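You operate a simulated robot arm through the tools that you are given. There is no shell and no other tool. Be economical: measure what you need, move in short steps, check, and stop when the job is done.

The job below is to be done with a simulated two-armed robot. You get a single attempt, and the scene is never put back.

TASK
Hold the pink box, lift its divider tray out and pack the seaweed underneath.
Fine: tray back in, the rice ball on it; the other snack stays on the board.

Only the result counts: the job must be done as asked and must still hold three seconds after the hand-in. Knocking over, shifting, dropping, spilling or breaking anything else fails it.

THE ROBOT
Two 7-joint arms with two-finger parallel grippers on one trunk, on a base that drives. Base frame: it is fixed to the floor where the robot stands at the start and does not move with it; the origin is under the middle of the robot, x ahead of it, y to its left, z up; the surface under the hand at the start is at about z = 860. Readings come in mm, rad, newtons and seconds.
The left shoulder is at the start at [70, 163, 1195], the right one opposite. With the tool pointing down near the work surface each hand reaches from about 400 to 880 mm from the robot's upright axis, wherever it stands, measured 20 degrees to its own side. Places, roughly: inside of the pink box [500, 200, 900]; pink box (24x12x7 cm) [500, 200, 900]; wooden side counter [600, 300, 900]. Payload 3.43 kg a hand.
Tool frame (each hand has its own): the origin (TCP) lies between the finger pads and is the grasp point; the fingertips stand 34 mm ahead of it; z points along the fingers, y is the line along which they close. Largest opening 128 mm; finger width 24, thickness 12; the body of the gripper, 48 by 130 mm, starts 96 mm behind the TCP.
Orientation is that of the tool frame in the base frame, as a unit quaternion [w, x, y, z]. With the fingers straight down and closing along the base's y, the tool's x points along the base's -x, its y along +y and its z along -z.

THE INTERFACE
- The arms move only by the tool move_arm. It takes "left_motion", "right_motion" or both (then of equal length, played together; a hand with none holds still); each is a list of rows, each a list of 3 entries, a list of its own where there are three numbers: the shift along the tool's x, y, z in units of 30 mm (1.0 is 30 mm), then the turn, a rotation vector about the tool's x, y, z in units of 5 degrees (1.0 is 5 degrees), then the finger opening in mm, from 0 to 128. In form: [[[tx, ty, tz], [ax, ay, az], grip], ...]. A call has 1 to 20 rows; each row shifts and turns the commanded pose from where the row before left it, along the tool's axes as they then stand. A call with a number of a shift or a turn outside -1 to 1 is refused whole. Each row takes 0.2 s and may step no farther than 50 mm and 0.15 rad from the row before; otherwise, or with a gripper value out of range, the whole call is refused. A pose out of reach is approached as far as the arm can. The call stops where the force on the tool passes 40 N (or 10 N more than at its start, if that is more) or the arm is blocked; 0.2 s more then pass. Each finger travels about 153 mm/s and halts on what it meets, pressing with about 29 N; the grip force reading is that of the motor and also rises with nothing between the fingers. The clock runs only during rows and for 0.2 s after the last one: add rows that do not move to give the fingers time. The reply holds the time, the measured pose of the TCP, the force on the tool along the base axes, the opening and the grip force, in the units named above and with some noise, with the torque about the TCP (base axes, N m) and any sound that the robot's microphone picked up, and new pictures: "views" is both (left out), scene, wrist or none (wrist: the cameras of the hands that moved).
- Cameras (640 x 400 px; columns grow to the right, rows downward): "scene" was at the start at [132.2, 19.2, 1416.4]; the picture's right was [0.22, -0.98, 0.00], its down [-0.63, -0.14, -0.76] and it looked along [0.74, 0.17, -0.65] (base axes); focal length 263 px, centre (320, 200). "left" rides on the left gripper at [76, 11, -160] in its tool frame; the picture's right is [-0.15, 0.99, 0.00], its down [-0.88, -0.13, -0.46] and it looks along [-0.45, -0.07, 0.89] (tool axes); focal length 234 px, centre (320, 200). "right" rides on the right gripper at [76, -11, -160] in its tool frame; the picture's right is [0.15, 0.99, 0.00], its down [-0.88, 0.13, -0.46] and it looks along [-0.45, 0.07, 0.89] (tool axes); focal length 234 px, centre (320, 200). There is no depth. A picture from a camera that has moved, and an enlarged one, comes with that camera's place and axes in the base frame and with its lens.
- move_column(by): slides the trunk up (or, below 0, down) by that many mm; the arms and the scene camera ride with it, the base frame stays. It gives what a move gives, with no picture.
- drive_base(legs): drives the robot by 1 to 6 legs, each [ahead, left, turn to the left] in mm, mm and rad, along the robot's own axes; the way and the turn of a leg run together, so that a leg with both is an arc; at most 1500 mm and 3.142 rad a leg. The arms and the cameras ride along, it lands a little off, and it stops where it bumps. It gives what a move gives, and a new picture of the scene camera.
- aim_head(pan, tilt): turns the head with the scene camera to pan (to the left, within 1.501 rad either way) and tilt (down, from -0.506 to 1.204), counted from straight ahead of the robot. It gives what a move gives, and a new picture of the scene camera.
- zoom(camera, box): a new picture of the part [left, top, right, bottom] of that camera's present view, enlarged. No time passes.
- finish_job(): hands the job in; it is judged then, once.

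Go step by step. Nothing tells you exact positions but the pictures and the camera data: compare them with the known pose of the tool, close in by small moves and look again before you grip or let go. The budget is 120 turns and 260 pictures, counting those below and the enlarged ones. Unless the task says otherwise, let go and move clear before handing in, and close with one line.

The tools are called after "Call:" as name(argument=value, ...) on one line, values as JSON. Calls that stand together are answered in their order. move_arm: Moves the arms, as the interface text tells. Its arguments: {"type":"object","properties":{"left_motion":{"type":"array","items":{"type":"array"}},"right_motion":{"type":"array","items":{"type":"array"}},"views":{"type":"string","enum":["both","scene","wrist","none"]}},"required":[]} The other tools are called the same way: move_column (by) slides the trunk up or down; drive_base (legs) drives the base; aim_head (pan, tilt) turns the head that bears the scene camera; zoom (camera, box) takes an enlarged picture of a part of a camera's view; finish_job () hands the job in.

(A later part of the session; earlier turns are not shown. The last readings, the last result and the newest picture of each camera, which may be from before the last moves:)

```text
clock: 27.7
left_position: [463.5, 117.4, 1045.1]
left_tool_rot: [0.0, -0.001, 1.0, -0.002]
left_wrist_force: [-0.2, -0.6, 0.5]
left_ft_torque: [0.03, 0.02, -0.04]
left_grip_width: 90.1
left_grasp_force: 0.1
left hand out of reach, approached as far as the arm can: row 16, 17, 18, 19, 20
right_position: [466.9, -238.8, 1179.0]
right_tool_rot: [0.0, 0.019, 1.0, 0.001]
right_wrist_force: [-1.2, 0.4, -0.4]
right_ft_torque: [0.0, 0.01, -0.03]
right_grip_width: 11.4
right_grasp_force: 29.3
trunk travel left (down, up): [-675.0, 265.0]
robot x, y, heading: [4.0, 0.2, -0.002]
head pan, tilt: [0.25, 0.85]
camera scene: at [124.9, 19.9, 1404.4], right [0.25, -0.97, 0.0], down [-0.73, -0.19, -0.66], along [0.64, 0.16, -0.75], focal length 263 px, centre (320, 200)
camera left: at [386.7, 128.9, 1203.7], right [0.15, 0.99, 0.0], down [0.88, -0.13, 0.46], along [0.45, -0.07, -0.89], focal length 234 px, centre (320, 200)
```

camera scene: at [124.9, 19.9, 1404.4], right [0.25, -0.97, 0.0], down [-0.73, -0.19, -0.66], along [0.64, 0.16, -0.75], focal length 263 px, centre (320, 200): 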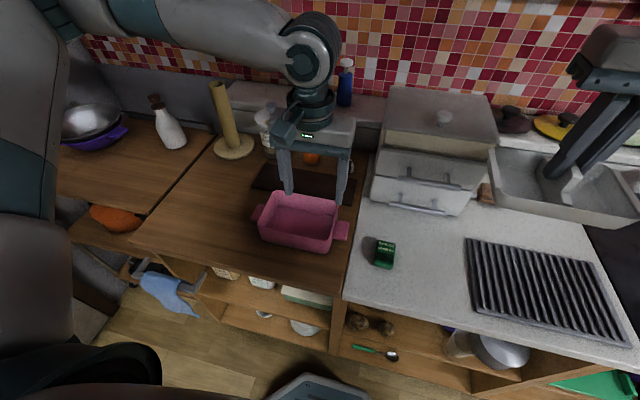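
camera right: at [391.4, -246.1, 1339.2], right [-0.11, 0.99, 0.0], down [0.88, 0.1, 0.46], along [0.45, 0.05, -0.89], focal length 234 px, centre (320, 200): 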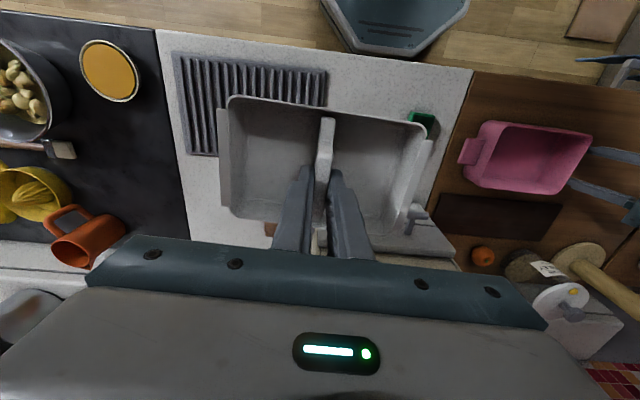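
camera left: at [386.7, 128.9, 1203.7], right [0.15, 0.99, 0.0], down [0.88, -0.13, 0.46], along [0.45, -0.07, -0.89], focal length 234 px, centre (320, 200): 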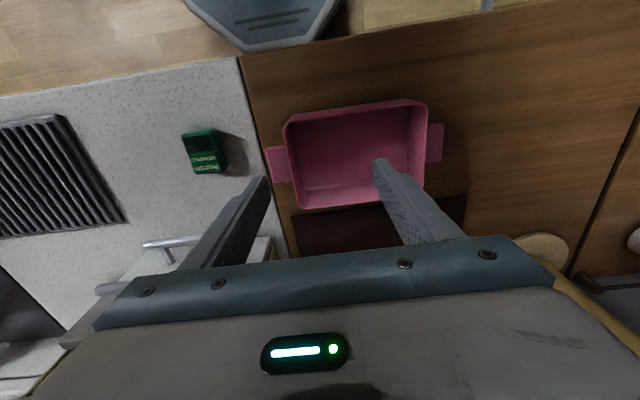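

The left hand's reach ends near y=117 from here, so I'll raise both a bit and shift the base 200 mm to the right.

Call:
move_arm(left_motion=[[[0, 0.5, -1], [0, 0, 0], 90], [[0, 0.5, -1], [0, 0, 0], 90]], views="none")

Call:
aim_head(pan=-0.5, tilt=0.7)

```text
clock: 28.3
left_position: [461.9, 148.9, 1105.9]
left_tool_rot: [0.001, 0.0, 1.0, 0.0]
left_wrist_force: [-0.1, 0.5, 0.8]
left_ft_torque: [-0.01, -0.03, 0.0]
left_grip_width: 90.0
left_grasp_force: 0.0
right_position: [464.4, -237.5, 1179.9]
right_tool_rot: [0.001, 0.019, 1.0, 0.0]
right_wrist_force: [-1.0, -0.1, -1.1]
right_ft_torque: [0.01, 0.0, -0.04]
right_grip_width: 11.2
right_grasp_force: 29.3
trunk travel left (down, up): [-675.0, 265.0]
robot x, y, heading: [-3.1, 1.4, 0.006]
head pan, tilt: [0.25, 0.85]
```

```text
clock: 29.4
left_position: [463.8, 147.0, 1102.8]
left_tool_rot: [0.0, -0.001, 1.0, 0.0]
left_wrist_force: [0.0, 0.3, 0.7]
left_ft_torque: [0.0, 0.01, -0.04]
left_grip_width: 90.0
left_grasp_force: 0.0
right_position: [466.9, -237.6, 1178.9]
right_tool_rot: [0.0, 0.019, 1.0, 0.0]
right_wrist_force: [0.2, -0.5, -1.0]
right_ft_torque: [0.05, 0.04, -0.03]
right_grip_width: 11.5
right_grasp_force: 28.7
trunk travel left (down, up): [-675.0, 265.0]
robot x, y, heading: [0.2, 0.9, 0.0]
head pan, tilt: [-0.499, 0.7]
camera scene: at [124.0, -39.9, 1416.6], right [-0.48, -0.88, 0.0], down [-0.57, 0.31, -0.76], along [0.67, -0.37, -0.64], focal length 263 px, centre (320, 200)
```

scene: 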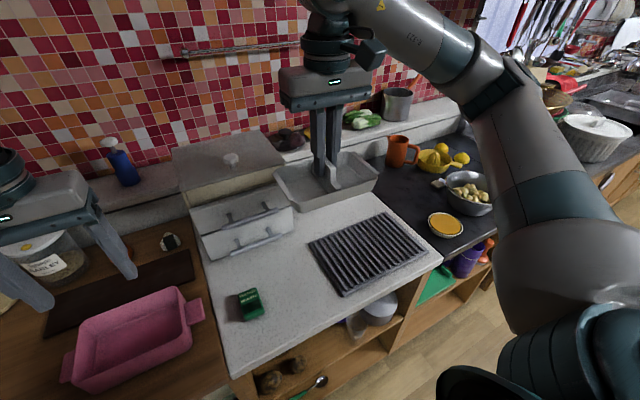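

The way to the right is clear. Driving 200 mm right.

Call:
drive_base(legs=[[0, -200, 0]])

Call:
aim_head(pan=0.35, tilt=0.85)

```text
clock: 31.0
left_position: [463.0, -54.7, 1103.7]
left_tool_rot: [0.0, 0.002, 1.0, 0.0]
left_wrist_force: [-0.3, -0.3, -0.2]
left_ft_torque: [-0.02, 0.02, 0.0]
left_grip_width: 90.0
left_grasp_force: 0.1
right_position: [465.1, -440.3, 1179.9]
right_tool_rot: [0.0, 0.022, 1.0, 0.0]
right_wrist_force: [0.2, -0.1, -0.3]
right_ft_torque: [0.0, 0.01, -0.01]
right_grip_width: 11.3
right_grasp_force: 29.1
trunk travel left (down, up): [-675.0, 265.0]
robot x, y, heading: [-2.0, -206.0, -0.006]
head pan, tilt: [-0.499, 0.7]
camera scene: at [123.3, -240.3, 1416.6], right [-0.48, -0.88, 0.0], down [-0.56, 0.31, -0.76], along [0.67, -0.37, -0.64], focal length 263 px, centre (320, 200)
```

scene: 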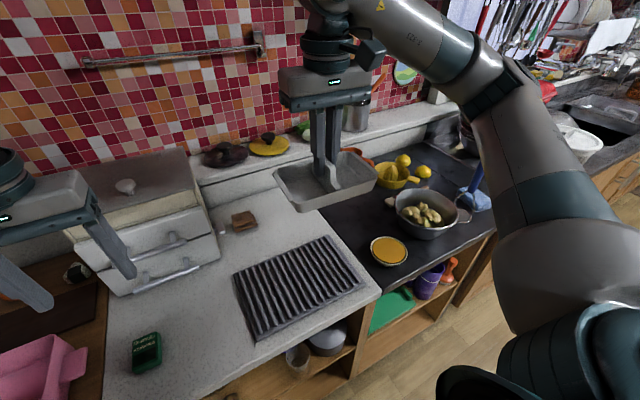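

```text
clock: 32.2
left_position: [462.9, -54.6, 1103.6]
left_tool_rot: [0.001, 0.003, 1.0, 0.0]
left_wrist_force: [0.5, -0.1, -0.8]
left_ft_torque: [0.0, 0.01, -0.01]
left_grip_width: 90.1
left_grasp_force: 0.1
right_position: [465.4, -440.1, 1178.6]
right_tool_rot: [0.0, 0.022, 1.0, 0.0]
right_wrist_force: [-0.1, 0.3, -0.9]
right_ft_torque: [-0.02, 0.01, 0.0]
right_grip_width: 11.6
right_grasp_force: 29.3
trunk travel left (down, up): [-675.0, 265.0]
robot x, y, heading: [-3.2, -199.2, -0.005]
head pan, tilt: [0.351, 0.85]
camera scene: at [122.5, -173.8, 1404.3], right [0.34, -0.94, 0.0], down [-0.71, -0.25, -0.66], along [0.62, 0.22, -0.75], focal length 263 px, centre (320, 200)
```

scene: 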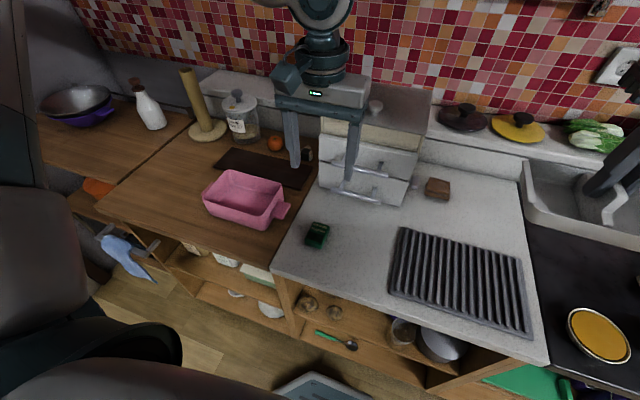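

Call:
move_arm(left_motion=[[[0.13, 0.08, 0.9], [0, 0, 0], 76], [[0.13, 0.08, 0.9], [0, 0, 0], 76], [[0, 0, 0.9], [0, 0, 0], 76], [[0, 0, 0.9], [0, 0, 0], 76], [[0, 0, 0.6], [0, 0, 0], 76]])

Call:
zoom(camera="left", box=[220, 80, 420, 230])

Call:
zoom(camera="scene", box=[270, 160, 370, 260])

```text
clock: 33.4
left_position: [456.0, -50.8, 978.7]
left_tool_rot: [0.0, 0.001, 1.0, 0.0]
left_wrist_force: [0.1, -0.1, -0.5]
left_ft_torque: [-0.03, -0.02, -0.01]
left_grip_width: 75.8
left_grasp_force: 0.1
right_position: [466.0, -438.7, 1179.3]
right_tool_rot: [0.001, 0.022, 1.0, 0.0]
right_wrist_force: [0.0, 0.5, -0.6]
right_ft_torque: [-0.01, -0.03, 0.01]
right_grip_width: 11.1
right_grasp_force: 29.2
trunk travel left (down, up): [-675.0, 265.0]
robot x, y, heading: [-2.2, -202.9, -0.006]
head pan, tilt: [0.351, 0.85]
camera scene: at [122.9, -173.3, 1404.3], right [0.34, -0.94, 0.0], down [-0.71, -0.25, -0.66], along [0.62, 0.22, -0.75], focal length 263 px, centre (320, 200)
camera left: at [380.4, -38.9, 1137.1], right [0.15, 0.99, 0.0], down [0.88, -0.13, 0.46], along [0.45, -0.07, -0.89], focal length 234 px, centre (320, 200)
```

scene: 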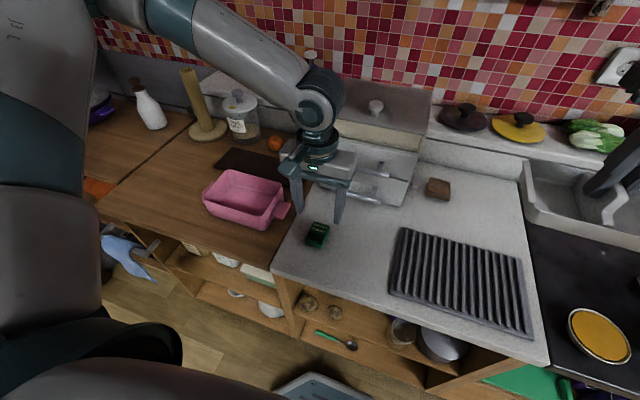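
left: 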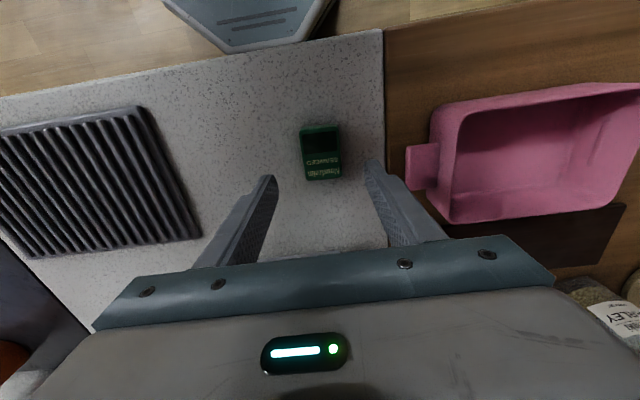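

```text
2.67 times, centred on (320, 155) of left
camera zoom: at [380.4, -38.9, 1137.1], right [0.15, 0.99, 0.0], down [0.88, -0.13, 0.46], along [0.45, -0.07, -0.89], focal length 624 px, centre (320, 320)
```

zoom: 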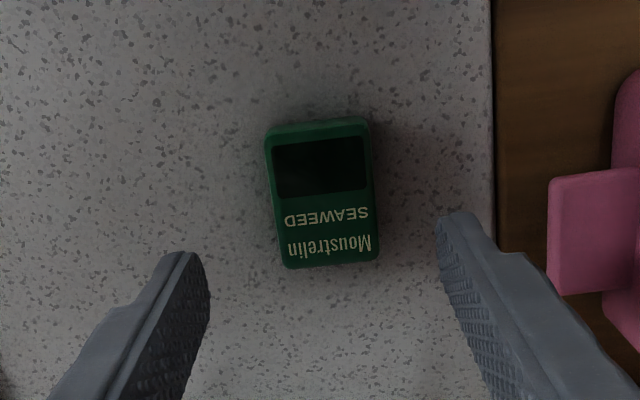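

```text
4.00 times, centred on (320, 210) of scene
camera zoom: at [122.9, -173.3, 1404.3], right [0.34, -0.94, 0.0], down [-0.71, -0.25, -0.66], along [0.62, 0.22, -0.75], focal length 1052 px, centre (320, 160)
```

zoom: 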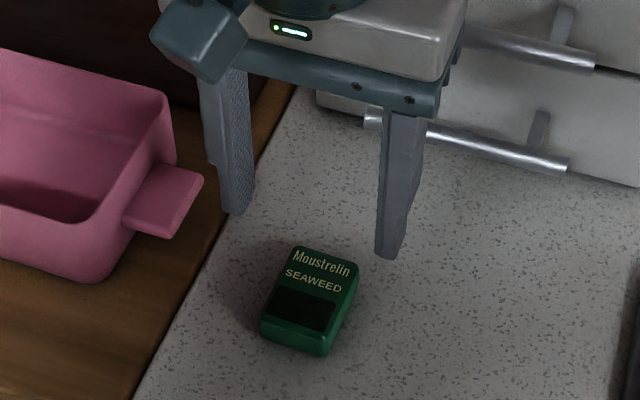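

Call:
move_arm(left_motion=[[[0.08, 0.07, 0.7], [0, 0, 0.55], 70], [[0, 0, 0.7], [0, 0, 0], 70], [[0, 0, 0.6], [0, 0, 0], 70], [[0, 0, 0.55], [0, 0, 0], 70]])

Call:
zoom(camera="scene", box=[270, 160, 370, 260])

```text
clock: 34.4
left_position: [451.5, -35.2, 908.7]
left_tool_rot: [0.0, 0.026, 1.0, -0.001]
left_wrist_force: [-1.2, 0.2, 0.2]
left_ft_torque: [0.0, 0.01, 0.02]
left_grip_width: 70.0
left_grasp_force: 0.0
left hand out of reach, approached as far as the arm can: row 3, 4
right_position: [465.2, -438.3, 1179.6]
right_tool_rot: [0.0, 0.021, 1.0, 0.001]
right_wrist_force: [-0.1, 0.8, -0.8]
right_ft_torque: [0.01, 0.0, 0.0]
right_grip_width: 11.3
right_grasp_force: 29.0
trunk travel left (down, up): [-675.0, 265.0]
robot x, y, heading: [-1.3, -198.5, -0.004]
head pan, tilt: [0.351, 0.85]
camera scene: at [122.9, -173.2, 1404.3], right [0.34, -0.94, 0.0], down [-0.71, -0.25, -0.66], along [0.62, 0.22, -0.75], focal length 263 px, centre (320, 200)
camera left: at [376.9, -19.4, 1068.7], right [0.2, 0.98, 0.0], down [0.87, -0.18, 0.46], along [0.45, -0.09, -0.89], focal length 234 px, centre (320, 200)
```

scene: 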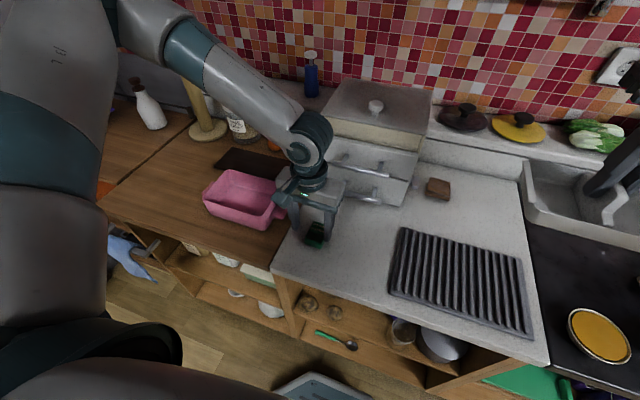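
left: 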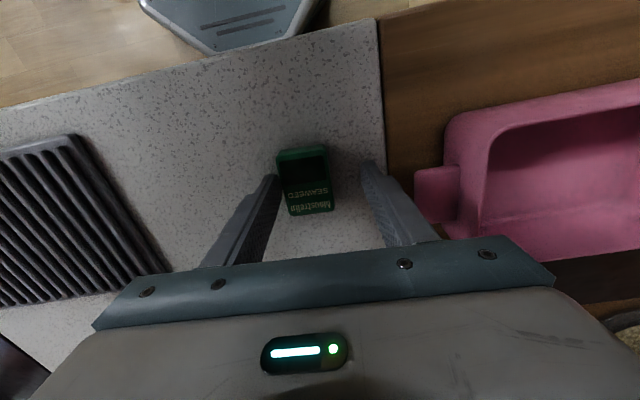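

```text
4.00 times, centred on (320, 210) of scene
camera zoom: at [122.9, -173.2, 1404.3], right [0.34, -0.94, 0.0], down [-0.71, -0.25, -0.66], along [0.62, 0.22, -0.75], focal length 1052 px, centre (320, 160)
```

zoom: 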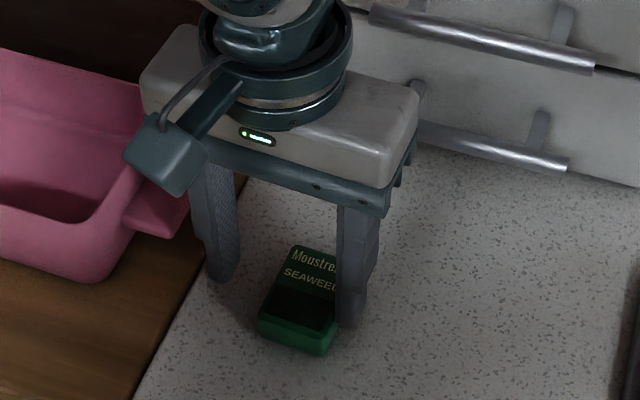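

Still at the reach limit down low, so I'll raise again and drive back and further right a bit.

Call:
move_arm(left_motion=[[[0, 0, -0.5], [0, 0, 0], 76], [[0, 0, -1], [0, 0, 0], 76], [[0, 0, -1], [0, 0, 0], 76], [[0, 0, -1], [0, 0, 0], 76], [[0, 0, -1], [0, 0, 0], 76]], views="none")

Call:
drive_base(legs=[[-60, -80, 0]])

```text
clock: 35.6
left_position: [451.0, -35.1, 1044.4]
left_tool_rot: [0.001, 0.025, 1.0, 0.0]
left_wrist_force: [0.0, -0.2, 0.1]
left_ft_torque: [-0.02, -0.01, 0.01]
left_grip_width: 76.2
left_grasp_force: 0.0
right_position: [464.8, -439.7, 1179.1]
right_tool_rot: [0.0, 0.022, 1.0, 0.0]
right_wrist_force: [-1.0, -0.2, -0.9]
right_ft_torque: [-0.01, 0.0, -0.02]
right_grip_width: 11.3
right_grasp_force: 28.8
trunk travel left (down, up): [-675.0, 265.0]
robot x, y, heading: [1.7, -199.5, -0.002]
head pan, tilt: [0.351, 0.85]
```

```text
clock: 36.7
left_position: [392.9, -112.0, 1043.6]
left_tool_rot: [0.0, 0.025, 1.0, 0.0]
left_wrist_force: [-0.5, -0.3, 0.4]
left_ft_torque: [-0.04, -0.04, 0.0]
left_grip_width: 76.0
left_grasp_force: 0.0
right_position: [406.1, -518.3, 1179.1]
right_tool_rot: [0.0, 0.021, 1.0, 0.0]
right_wrist_force: [0.0, -0.7, -0.5]
right_ft_torque: [-0.03, 0.02, -0.03]
right_grip_width: 11.4
right_grasp_force: 28.7
trunk travel left (down, up): [-675.0, 265.0]
robot x, y, heading: [-62.9, -278.3, -0.0]
head pan, tilt: [0.351, 0.85]
camera scene: at [62.7, -252.1, 1404.3], right [0.34, -0.94, 0.0], down [-0.71, -0.26, -0.66], along [0.62, 0.22, -0.75], focal length 263 px, centre (320, 200)
```

scene: 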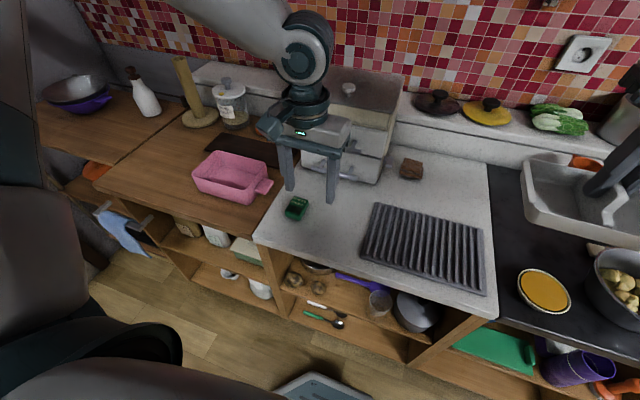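

Call:
move_arm(left_motion=[[[-0.637, 0.74, 0], [0, 0, 0], 76], [[-0.637, 0.74, 0], [0, 0, 0], 76], [[-0.637, 0.74, 0], [0, 0, 0], 76], [[0, 0, 0.9], [0, 0, 0], 76], [[0, 0, 0.9], [0, 0, 0], 70], [[0, 0, 0.9], [0, 0, 0], 70]])

Call:
zoom(camera="left", box=[220, 80, 420, 230])

```text
clock: 38.1
left_position: [453.9, -49.7, 963.9]
left_tool_rot: [-0.001, 0.026, 1.0, 0.001]
left_wrist_force: [-0.2, -0.3, 0.6]
left_ft_torque: [-0.01, -0.01, 0.01]
left_grip_width: 70.1
left_grasp_force: 0.0
right_position: [406.9, -517.6, 1179.0]
right_tool_rot: [-0.001, 0.021, 1.0, 0.0]
right_wrist_force: [-0.3, 0.7, -0.7]
right_ft_torque: [-0.02, -0.01, -0.01]
right_grip_width: 11.4
right_grasp_force: 29.0
trunk travel left (down, up): [-675.0, 265.0]
robot x, y, heading: [-59.4, -281.1, -0.007]
head pan, tilt: [0.351, 0.85]
camera scene: at [63.6, -251.9, 1404.3], right [0.34, -0.94, 0.0], down [-0.71, -0.26, -0.66], along [0.62, 0.22, -0.75], focal length 263 px, centre (320, 200)
camera left: at [378.2, -34.7, 1122.3], right [0.2, 0.98, 0.0], down [0.87, -0.17, 0.46], along [0.45, -0.09, -0.89], focal length 234 px, centre (320, 200)
```

scene: 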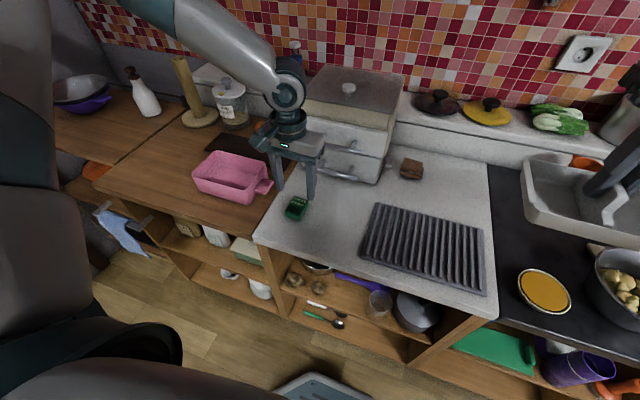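
left: 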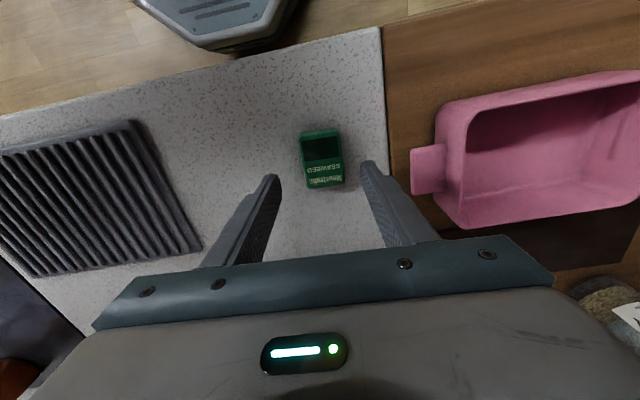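

```text
2.67 times, centred on (320, 155) of left
camera zoom: at [378.2, -34.7, 1122.3], right [0.2, 0.98, 0.0], down [0.87, -0.17, 0.46], along [0.45, -0.09, -0.89], focal length 624 px, centre (320, 320)
```

zoom: 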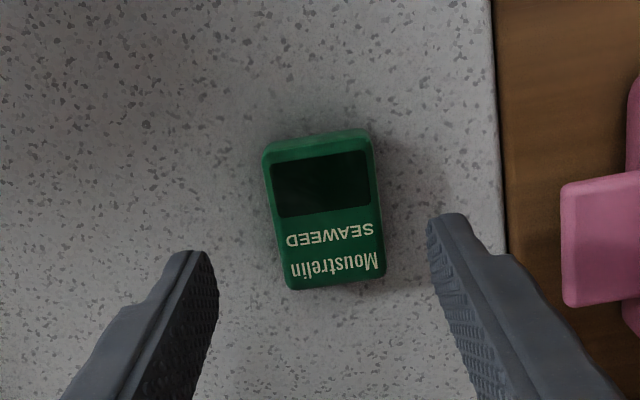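

Call:
move_arm(left_motion=[[[0.03, 0.05, 0.7], [0, 0, 0], 66], [[0, 0, 0.7], [0, 0, 0], 66], [[0, 0, 0.6], [0, 0, 0], 66], [[0, 0, 0], [0, 0, 0], 66]])

Call:
zoom(camera="scene", box=[250, 130, 350, 230])

```text
clock: 39.1
left_position: [451.5, -49.3, 903.6]
left_tool_rot: [0.0, 0.026, 1.0, -0.001]
left_wrist_force: [0.1, 0.0, 0.0]
left_ft_torque: [0.02, -0.02, 0.0]
left_grip_width: 66.1
left_grasp_force: 0.0
right_position: [404.7, -518.1, 1179.2]
right_tool_rot: [0.0, 0.021, 1.0, 0.001]
right_wrist_force: [0.2, -0.4, -1.3]
right_ft_torque: [0.0, -0.04, -0.03]
right_grip_width: 11.1
right_grasp_force: 28.8
trunk travel left (down, up): [-675.0, 265.0]
robot x, y, heading: [-64.5, -278.3, -0.004]
head pan, tilt: [0.351, 0.85]
camera scene: at [62.6, -252.4, 1404.3], right [0.34, -0.94, 0.0], down [-0.71, -0.26, -0.66], along [0.62, 0.22, -0.75], focal length 263 px, centre (320, 200)
camera left: at [375.8, -33.5, 1063.0], right [0.2, 0.98, 0.0], down [0.87, -0.17, 0.46], along [0.45, -0.09, -0.89], focal length 234 px, centre (320, 200)
```

scene: 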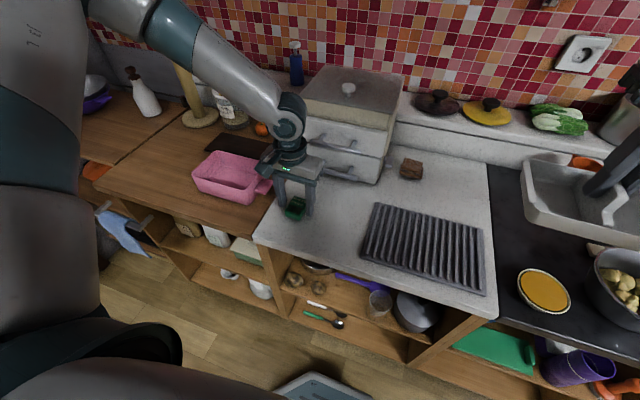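
left: 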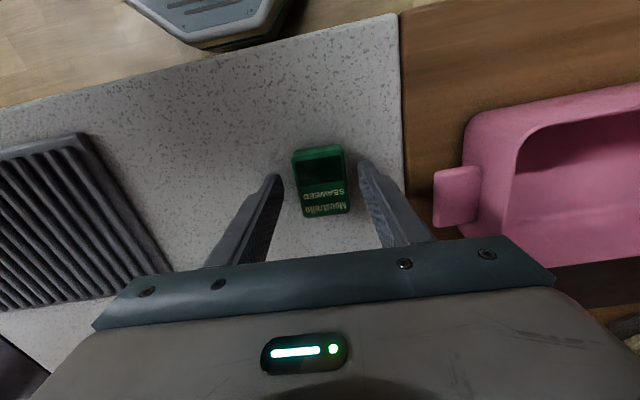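

```text
4.00 times, centred on (300, 180) of scene
camera zoom: at [62.6, -252.4, 1404.3], right [0.34, -0.94, 0.0], down [-0.71, -0.26, -0.66], along [0.62, 0.22, -0.75], focal length 1052 px, centre (400, 280)
```

zoom: 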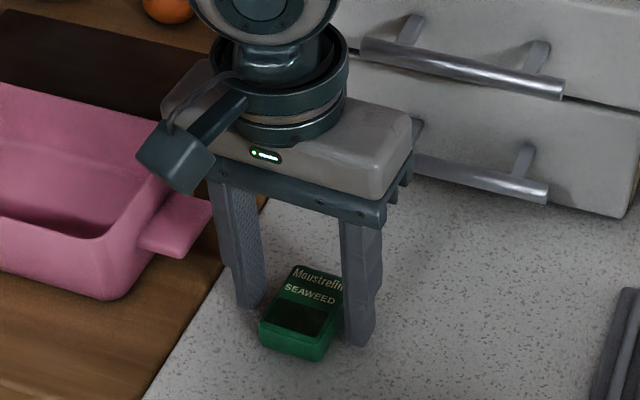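

Call:
move_arm(left_motion=[[[0, 0.02, 0.13], [0, 0, 0], 66], [[0, 0, 0], [0, 0, 0], 46], [[0, 0, 0], [0, 0, 0], 46], [[0, 0, 0], [0, 0, 0], 34], [[0, 0, 0], [0, 0, 0], 34], [[0, 0, 0], [0, 0, 0], 34]], views="wrist")

Call:
zoom(camera="scene", box=[250, 130, 350, 230])

```text
clock: 40.5
left_position: [451.2, -47.4, 899.7]
left_tool_rot: [0.0, 0.026, 1.0, 0.0]
left_wrist_force: [0.3, -0.2, 0.4]
left_ft_torque: [0.02, -0.01, 0.0]
left_grip_width: 42.8
left_grasp_force: 29.0
right_position: [405.0, -518.9, 1179.3]
right_tool_rot: [0.0, 0.021, 1.0, 0.0]
right_wrist_force: [0.0, 0.1, -0.7]
right_ft_torque: [-0.02, 0.01, 0.0]
right_grip_width: 11.6
right_grasp_force: 29.2
trunk travel left (down, up): [-675.0, 265.0]
robot x, y, heading: [-57.9, -280.7, -0.005]
head pan, tilt: [0.351, 0.85]
camera left: at [376.4, -32.6, 1059.0], right [0.2, 0.98, 0.0], down [0.87, -0.17, 0.46], along [0.45, -0.09, -0.89], focal length 234 px, centre (320, 200)
```

left: 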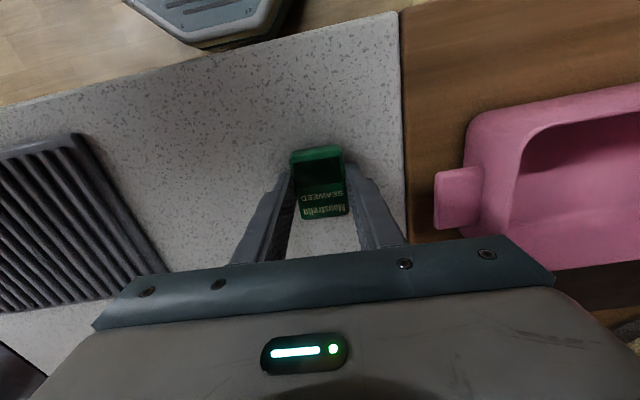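

```text
4.00 times, centred on (300, 180) of scene
camera zoom: at [62.7, -252.4, 1404.3], right [0.34, -0.94, 0.0], down [-0.71, -0.26, -0.66], along [0.62, 0.22, -0.75], focal length 1052 px, centre (400, 280)
```

zoom: 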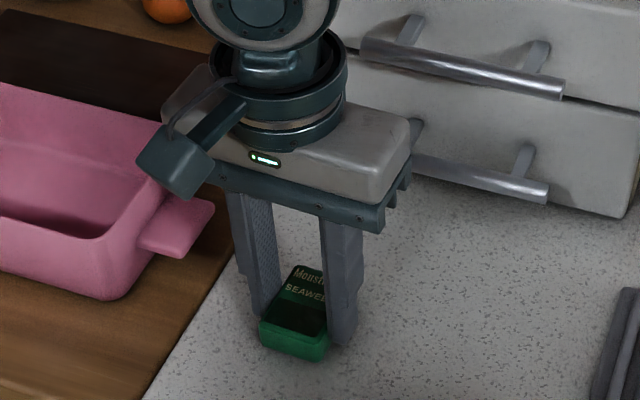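

Seaweed gripped at 43 mm. Lift it and carry it over the box.

Call:
move_arm(left_motion=[[[0, 0, -0.4], [0, 0, 0], 34], [[0, 0, -0.8], [0, 0, 0], 34], [[0, 0, -0.9], [0, 0, 0], 34], [[0, 0, -0.9], [0, 0, 0], 34], [[0, 0, -0.8], [0, 0, 0], 34], [[-0.08, 0.6, 0], [0, 0, 0], 34], [[-0.08, 0.92, 0], [0, 0, 0], 34], [[-0.08, 0.92, 0], [0, 0, 0], 34], [[-0.08, 0.92, 0], [0, 0, 0], 34], [[-0.08, 0.92, 0], [0, 0, 0], 34], [[-0.08, 0.92, 0], [0, 0, 0], 34], [[-0.08, 0.92, 0], [0, 0, 0], 34], [[-0.08, 0.92, 0], [0, 0, 0], 34]])

Call:
zoom(camera="left", box=[200, 80, 440, 260])

Call:
zoom(camera="scene", box=[180, 110, 300, 210])

```text
clock: 43.3
left_position: [482.2, 164.2, 1011.6]
left_tool_rot: [0.0, 0.026, 1.0, 0.0]
left_wrist_force: [0.1, -0.4, 0.3]
left_ft_torque: [-0.03, 0.02, 0.0]
left_grip_width: 42.3
left_grasp_force: 28.6
right_position: [406.4, -516.7, 1179.2]
right_tool_rot: [0.0, 0.02, 1.0, -0.001]
right_wrist_force: [-0.1, 0.3, -1.0]
right_ft_torque: [0.0, 0.0, -0.02]
right_grip_width: 11.4
right_grasp_force: 28.9
trunk travel left (down, up): [-675.0, 265.0]
robot x, y, heading: [-64.0, -276.0, -0.004]
head pan, tilt: [0.351, 0.85]
camera scene: at [62.5, -251.2, 1404.3], right [0.34, -0.94, 0.0], down [-0.71, -0.26, -0.66], along [0.62, 0.22, -0.75], focal length 263 px, centre (320, 200)
camera left: at [407.1, 179.2, 1171.1], right [0.2, 0.98, 0.0], down [0.87, -0.17, 0.46], along [0.45, -0.09, -0.89], focal length 234 px, centre (320, 200)
```

scene: 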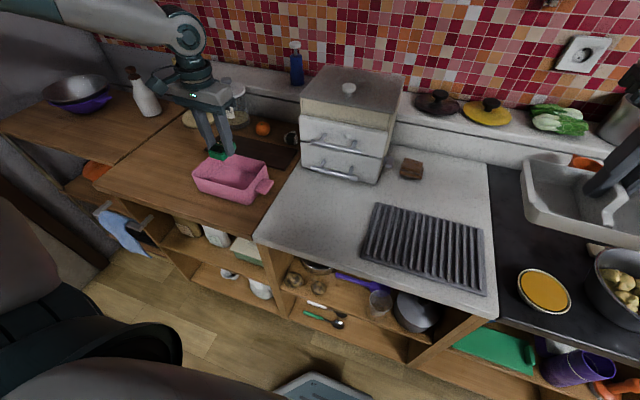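
left: 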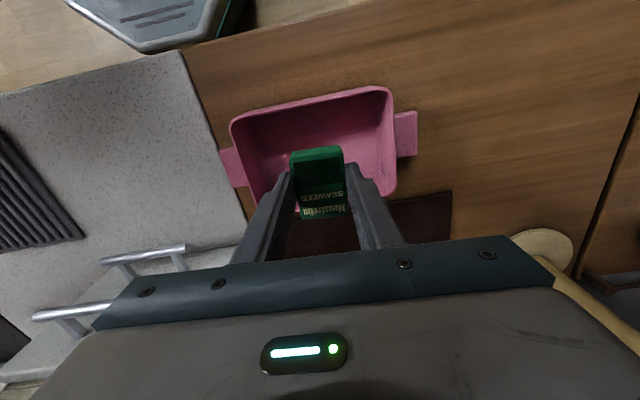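

```text
2.22 times, centred on (320, 170) of left
camera zoom: at [407.1, 179.2, 1171.1], right [0.2, 0.98, 0.0], down [0.87, -0.17, 0.46], along [0.45, -0.09, -0.89], focal length 520 px, centre (320, 267)
```

zoom: 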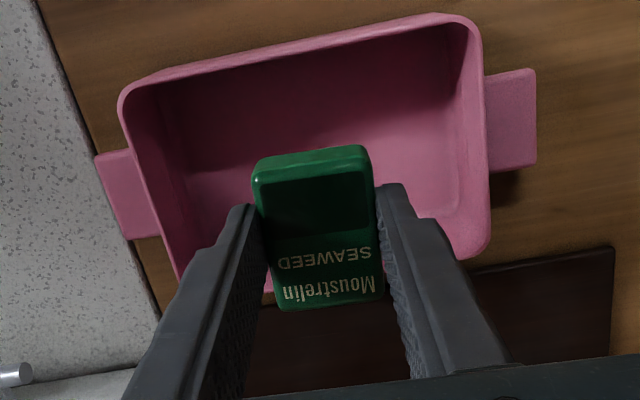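

```text
4.00 times, centred on (240, 160) of scene
camera zoom: at [62.5, -251.2, 1404.3], right [0.34, -0.94, 0.0], down [-0.71, -0.26, -0.66], along [0.62, 0.22, -0.75], focal length 1052 px, centre (640, 360)
```

zoom: 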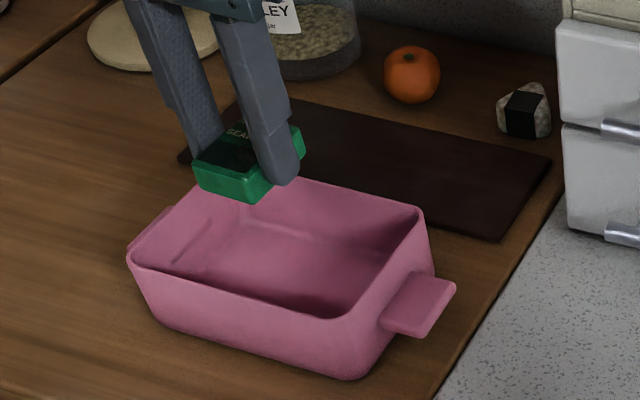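

The pack is centred over the box. Lowering it in.

Call:
move_arm(left_motion=[[[0.05, -0.06, 0.8], [0, 0, 0], 34], [[0, 0, 0.9], [0, 0, 0], 34], [[0, 0, 0.8], [0, 0, 0], 34], [[0, 0, 0.5], [0, 0, 0], 34], [[0, 0, 0.3], [0, 0, 0], 34]])

Call:
zoom(camera="scene", box=[180, 110, 300, 210])

```text
clock: 44.5
left_position: [480.7, 162.6, 912.6]
left_tool_rot: [0.0, 0.025, 1.0, -0.001]
left_wrist_force: [0.1, 0.7, -1.2]
left_ft_torque: [0.0, 0.01, 0.02]
left_grip_width: 42.7
left_grasp_force: 29.3
right_position: [406.6, -518.7, 1178.8]
right_tool_rot: [0.0, 0.022, 1.0, 0.0]
right_wrist_force: [-0.2, -0.4, -0.8]
right_ft_torque: [-0.01, 0.01, 0.0]
right_grip_width: 11.3
right_grasp_force: 29.5
trunk travel left (down, up): [-675.0, 265.0]
robot x, y, heading: [-60.2, -279.4, -0.003]
head pan, tilt: [0.351, 0.85]
camera scene: at [62.9, -252.2, 1404.3], right [0.34, -0.94, 0.0], down [-0.71, -0.26, -0.66], along [0.62, 0.22, -0.75], focal length 263 px, centre (320, 200)
camera left: at [405.4, 177.4, 1071.7], right [0.2, 0.98, 0.0], down [0.87, -0.17, 0.46], along [0.45, -0.09, -0.89], focal length 234 px, centre (320, 200)
```

scene: 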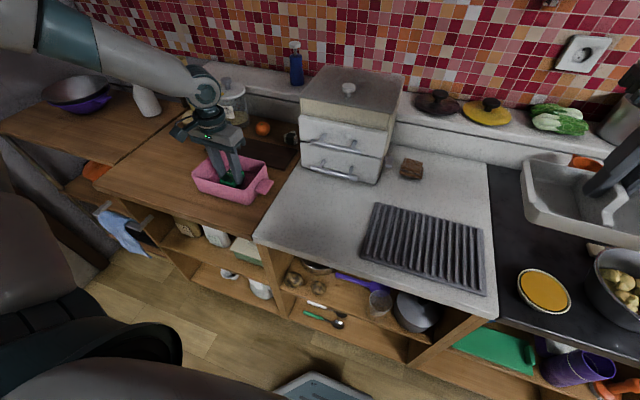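
left: 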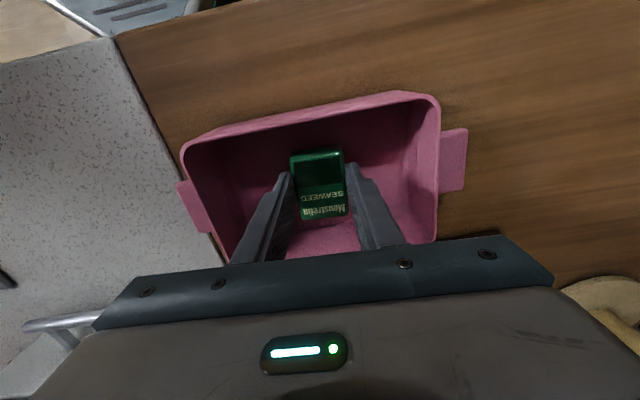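

```text
4.00 times, centred on (240, 160) of scene
camera zoom: at [62.9, -252.2, 1404.3], right [0.34, -0.94, 0.0], down [-0.71, -0.26, -0.66], along [0.62, 0.22, -0.75], focal length 1052 px, centre (640, 360)
```

zoom: 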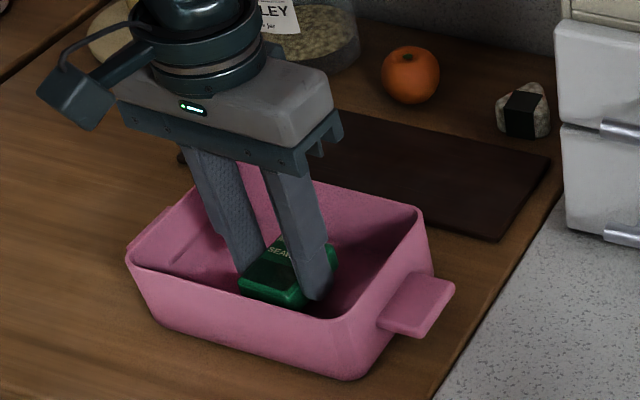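

Call:
move_arm(left_motion=[[[0, 0, 0.1], [0, 0, 0], 34], [[0, 0, 0.1], [0, 0, 0], 34], [[0, 0, 0], [0, 0, 0], 34]], views="none")

```text
clock: 45.3
left_position: [480.3, 163.0, 907.7]
left_tool_rot: [-0.001, 0.026, 1.0, 0.0]
left_wrist_force: [0.7, 0.9, -0.8]
left_ft_torque: [0.0, -0.01, 0.02]
left_grip_width: 42.7
left_grasp_force: 29.2
right_position: [406.5, -518.3, 1179.2]
right_tool_rot: [0.0, 0.022, 1.0, 0.0]
right_wrist_force: [0.1, 0.1, -0.5]
right_ft_torque: [-0.02, 0.0, 0.0]
right_grip_width: 11.1
right_grasp_force: 28.9
trunk travel left (down, up): [-675.0, 265.0]
robot x, y, heading: [-60.0, -281.9, -0.002]
head pan, tilt: [0.351, 0.85]
```

Call:
move_arm(left_motion=[[[0, 0, 0.06], [0, 0, 0], 34], [[0, 0, 0.06], [0, 0, 0], 34], [[0, 0, 0], [0, 0, 0], 34]], views="none")

```text
clock: 46.1
left_position: [480.8, 161.0, 903.6]
left_tool_rot: [-0.001, 0.025, 1.0, 0.0]
left_wrist_force: [0.1, 0.4, -0.2]
left_ft_torque: [-0.02, 0.01, -0.01]
left_grip_width: 42.5
left_grasp_force: 29.2
right_position: [406.5, -518.9, 1179.7]
right_tool_rot: [0.0, 0.021, 1.0, 0.001]
right_wrist_force: [-0.1, -0.3, -0.4]
right_ft_torque: [0.01, 0.01, 0.01]
right_grip_width: 11.3
right_grasp_force: 28.8
trunk travel left (down, up): [-675.0, 265.0]
robot x, y, heading: [-61.1, -284.5, -0.008]
head pan, tilt: [0.351, 0.85]
```

Call:
move_arm(left_motion=[[[0, 0, 0.06], [0, 0, 0], 34], [[0, 0, 0.06], [0, 0, 0], 34], [[0, 0, 0], [0, 0, 0], 34]], views="wrist")

Call:
zoom(camera="scene", box=[200, 140, 270, 200])

```text
clock: 46.9
left_position: [480.7, 159.6, 902.9]
left_tool_rot: [0.002, 0.025, 1.0, 0.001]
left_wrist_force: [0.8, 4.8, 20.0]
left_ft_torque: [0.14, 0.11, 0.0]
left_grip_width: 42.4
left_grasp_force: 28.8
right_position: [404.5, -519.0, 1180.4]
right_tool_rot: [0.001, 0.021, 1.0, 0.0]
right_wrist_force: [0.0, 0.2, -0.6]
right_ft_torque: [0.01, 0.0, -0.02]
right_grip_width: 11.2
right_grasp_force: 29.2
trunk travel left (down, up): [-675.0, 265.0]
robot x, y, heading: [-62.4, -279.5, -0.002]
head pan, tilt: [0.351, 0.85]
camera left: at [405.1, 175.8, 1062.2], right [0.2, 0.98, 0.0], down [0.87, -0.18, 0.46], along [0.45, -0.09, -0.89], focal length 234 px, centre (320, 200)
```

left: 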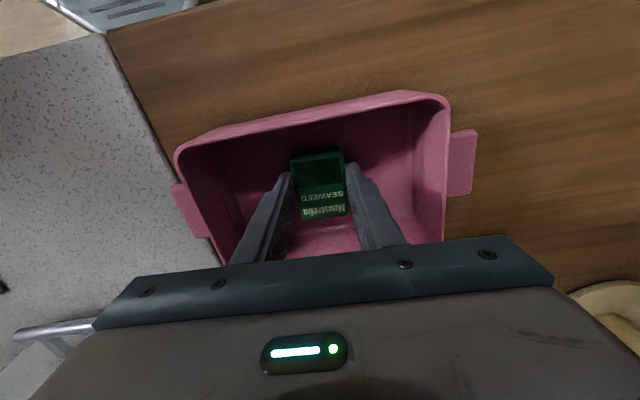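

```text
6.67 times, centred on (235, 170) of scene
camera zoom: at [60.9, -253.3, 1404.8], right [0.34, -0.94, 0.0], down [-0.71, -0.25, -0.66], along [0.62, 0.22, -0.75], focal length 1753 px, centre (887, 400)
```

zoom: 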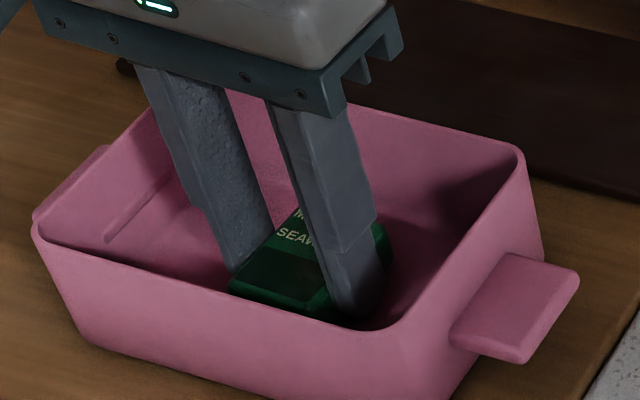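

Contact with the floor of the box. Ease up slightly, open and withdraw.

Call:
move_arm(left_motion=[[[0, 0, -0.06], [0, 0, 0], 34], [[0, 0, 0], [0, 0, 0], 50], [[0, 0, 0], [0, 0, 0], 66], [[0, 0, -0.5], [0, 0, 0], 66], [[0, 0, -0.9], [0, 0, 0], 66], [[0, 0, -1], [0, 0, 0], 66], [[0, 0, -1], [0, 0, 0], 66], [[0, 0, -1], [0, 0, 0], 66]])

Call:
zoom(camera="scene", box=[180, 110, 300, 210])

Call:
zoom(camera="left", box=[200, 80, 440, 260])

```text
clock: 48.7
left_position: [480.6, 160.0, 1035.5]
left_tool_rot: [0.0, 0.025, 1.0, 0.0]
left_wrist_force: [0.5, 0.7, 0.4]
left_ft_torque: [-0.02, 0.0, -0.01]
left_grip_width: 66.1
left_grasp_force: 0.0
right_position: [405.6, -518.8, 1179.1]
right_tool_rot: [0.0, 0.02, 1.0, 0.0]
right_wrist_force: [-0.4, 0.1, -0.4]
right_ft_torque: [0.02, 0.0, 0.01]
right_grip_width: 11.3
right_grasp_force: 29.5
trunk travel left (down, up): [-675.0, 265.0]
robot x, y, heading: [-61.5, -280.5, -0.004]
head pan, tilt: [0.351, 0.85]
camera scene: at [61.9, -252.9, 1404.4], right [0.34, -0.94, 0.0], down [-0.71, -0.25, -0.66], along [0.62, 0.22, -0.75], focal length 263 px, centre (320, 200)
camera left: at [406.0, 175.3, 1194.8], right [0.2, 0.98, 0.0], down [0.87, -0.18, 0.46], along [0.45, -0.09, -0.89], focal length 234 px, centre (320, 200)
```

scene: 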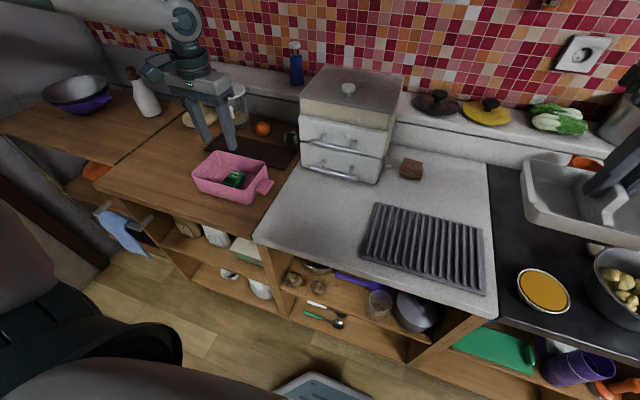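
left: 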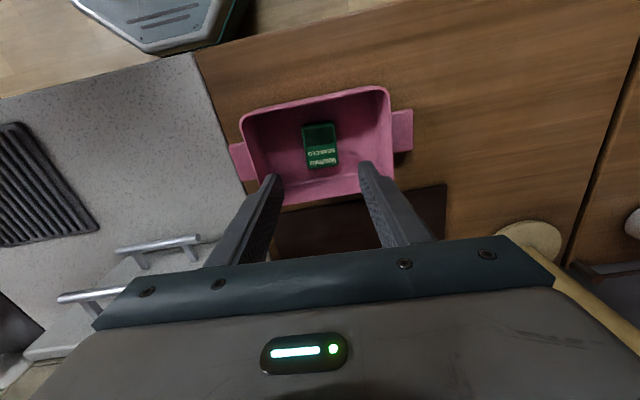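

```text
4.00 times, centred on (240, 160) of scene
camera zoom: at [61.9, -252.9, 1404.4], right [0.34, -0.94, 0.0], down [-0.71, -0.25, -0.66], along [0.62, 0.22, -0.75], focal length 1052 px, centre (640, 360)
```

zoom: 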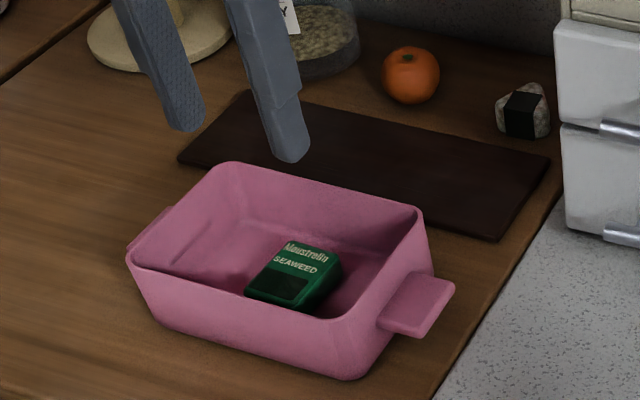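

```text
2.22 times, centred on (320, 170) of left
camera zoom: at [406.0, 175.3, 1194.8], right [0.2, 0.98, 0.0], down [0.87, -0.18, 0.46], along [0.45, -0.09, -0.89], focal length 520 px, centre (320, 267)
```

zoom: 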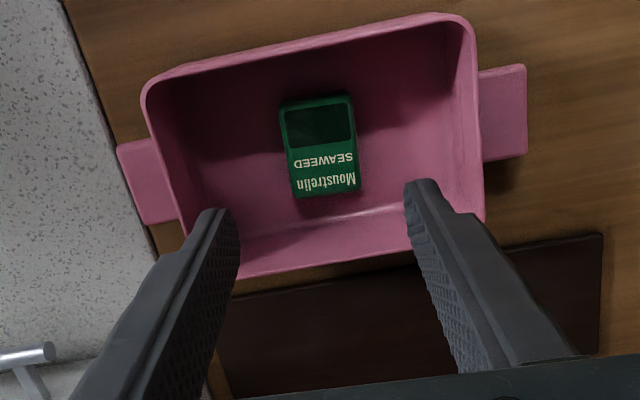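

The seaweed lies flat in the box. I raise the left hand and drive back to the starting spot.

Call:
move_arm(left_motion=[[[0.5, 0, -1], [0, 0, 0], 66], [[0.8, 0, -1], [0, 0, 0], 66], [[0.8, 0, -1], [0, 0, 0], 66], [[0.5, 0, -1], [0, 0, 0], 66]], views="none")

Call:
drive_base(legs=[[60, 280, 0]])

```text
clock: 49.7
left_position: [403.1, 166.7, 1157.6]
left_tool_rot: [0.0, 0.025, 1.0, 0.0]
left_wrist_force: [0.0, -0.9, -1.0]
left_ft_torque: [0.01, -0.01, 0.0]
left_grip_width: 66.2
left_grasp_force: 0.1
right_position: [403.1, -518.3, 1179.4]
right_tool_rot: [0.001, 0.021, 1.0, 0.0]
right_wrist_force: [-0.5, -0.4, -1.1]
right_ft_torque: [0.03, -0.01, -0.01]
right_grip_width: 11.1
right_grasp_force: 29.2
trunk travel left (down, up): [-675.0, 265.0]
robot x, y, heading: [-61.5, -277.8, -0.007]
head pan, tilt: [0.351, 0.85]
```

```text
clock: 51.7
left_position: [465.5, 447.2, 1155.5]
left_tool_rot: [0.0, 0.026, 1.0, 0.0]
left_wrist_force: [-0.8, -0.9, 0.6]
left_ft_torque: [0.02, -0.02, -0.05]
left_grip_width: 66.2
left_grasp_force: 0.0
right_position: [466.2, -238.5, 1179.2]
right_tool_rot: [0.0, 0.022, 1.0, 0.0]
right_wrist_force: [1.0, -0.6, -1.0]
right_ft_torque: [0.02, 0.02, -0.01]
right_grip_width: 11.4
right_grasp_force: 28.9
trunk travel left (down, up): [-675.0, 265.0]
robot x, y, heading: [1.9, 6.4, -0.004]
head pan, tilt: [0.351, 0.85]
camera scene: at [123.8, 28.3, 1404.4], right [0.34, -0.94, 0.0], down [-0.71, -0.25, -0.66], along [0.62, 0.22, -0.75], focal length 263 px, centre (320, 200)
```

scene: 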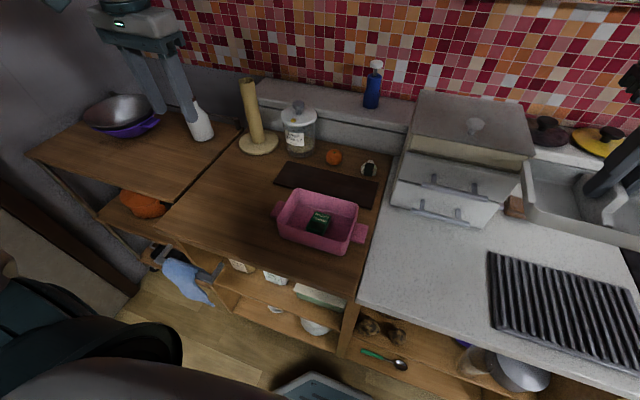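

Call:
move_arm(right_motion=[[[0, 0.5, 0], [0, 0, 0], 4], [[0, 0.8, 0], [0, 0, 0], 4], [[0, 1, 0], [0, 0, 0], 4], [[0, 1, 0], [0, 0, 0], 4], [[0, 1, 0], [0, 0, 0], 4], [[0, 1, 0], [0, 0, 0], 4], [[0, 1, 0], [0, 0, 0], 4], [[0, 1, 0], [0, 0, 0], 4], [[0, 1, 0], [0, 0, 0], 4], [[0, 1, 0], [0, 0, 0], 4], [[0, 1, 0], [0, 0, 0], 4], [[0, 1, 0], [0, 0, 0], 4], [[0, 1, 0], [0, 0, 0], 4], [[0, 0.7, 0.4], [0, 0, 0], 4], [[0, 0.3, 0.7], [0, 0, 0], 4], [[0, 0, 1], [0, 0, 0], 4], [[0, 0, 1], [0, 0, 0], 4], [[0, 0, 0.7], [0, 0, 0], 4]])

Call:
zoom(camera="scene", box=[250, 140, 390, 270])

Call:
zoom(camera="right", box=[200, 60, 440, 260])

```text
clock: 55.5
left_position: [467.0, 449.6, 1155.9]
left_tool_rot: [0.001, 0.026, 1.0, 0.0]
left_wrist_force: [-0.5, 0.1, -0.8]
left_ft_torque: [-0.02, -0.01, 0.01]
left_grip_width: 66.0
left_grasp_force: 0.1
right_position: [483.6, 161.4, 1065.7]
right_tool_rot: [0.0, 0.022, 1.0, 0.0]
right_wrist_force: [-1.2, 0.2, -0.6]
right_ft_torque: [-0.03, 0.02, 0.02]
right_grip_width: 11.3
right_grasp_force: 29.3
trunk travel left (down, up): [-675.0, 265.0]
robot x, y, heading: [2.4, 2.6, -0.007]
head pan, tilt: [0.351, 0.85]
camera scene: at [124.1, 29.4, 1404.3], right [0.34, -0.94, 0.0], down [-0.71, -0.25, -0.66], along [0.62, 0.22, -0.75], focal length 263 px, centre (320, 200)
camera right: at [407.9, 153.9, 1225.4], right [-0.1, 0.99, 0.0], down [0.89, 0.09, 0.46], along [0.45, 0.05, -0.89], focal length 234 px, centre (320, 200)
```

scene: 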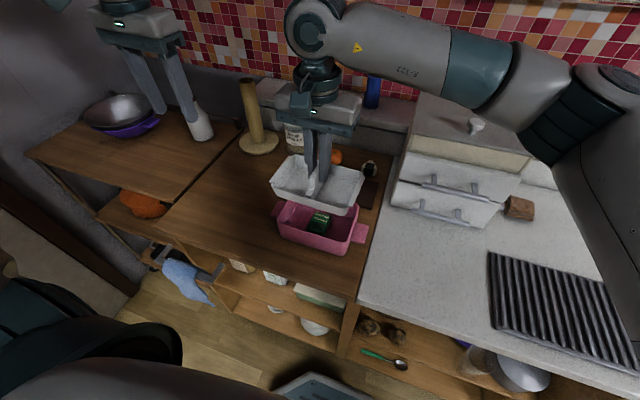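
right: 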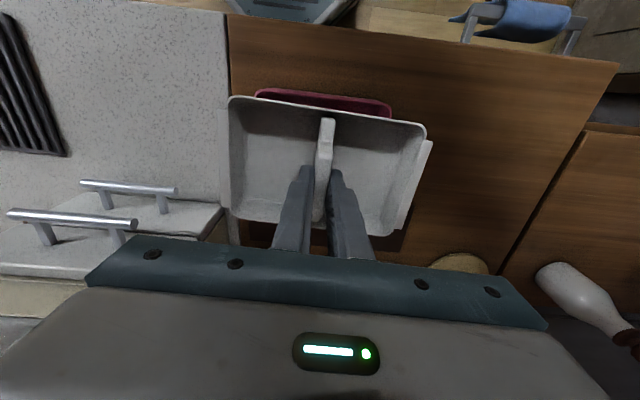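

```text
3.08 times, centred on (320, 205) of scene
camera zoom: at [124.1, 29.4, 1404.3], right [0.34, -0.94, 0.0], down [-0.71, -0.25, -0.66], along [0.62, 0.22, -0.75], focal length 809 px, centre (320, 185)
```

zoom: 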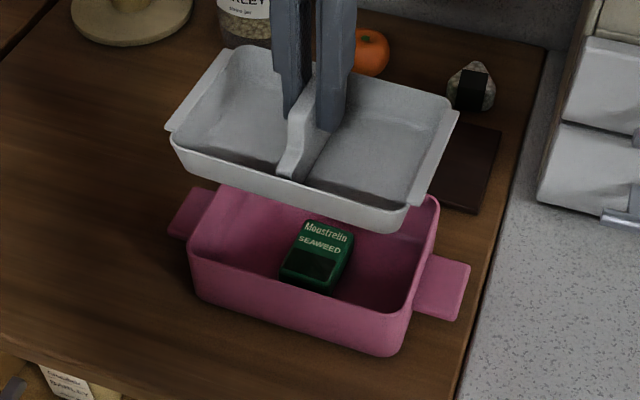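

```text
2.00 times, centred on (320, 160) of right
camera zoom: at [407.9, 153.9, 1225.4], right [-0.1, 0.99, 0.0], down [0.89, 0.09, 0.46], along [0.45, 0.05, -0.89], focal length 468 px, centre (320, 280)
```

zoom: 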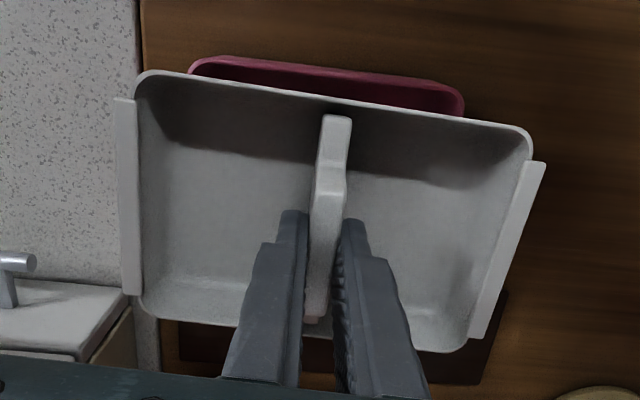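

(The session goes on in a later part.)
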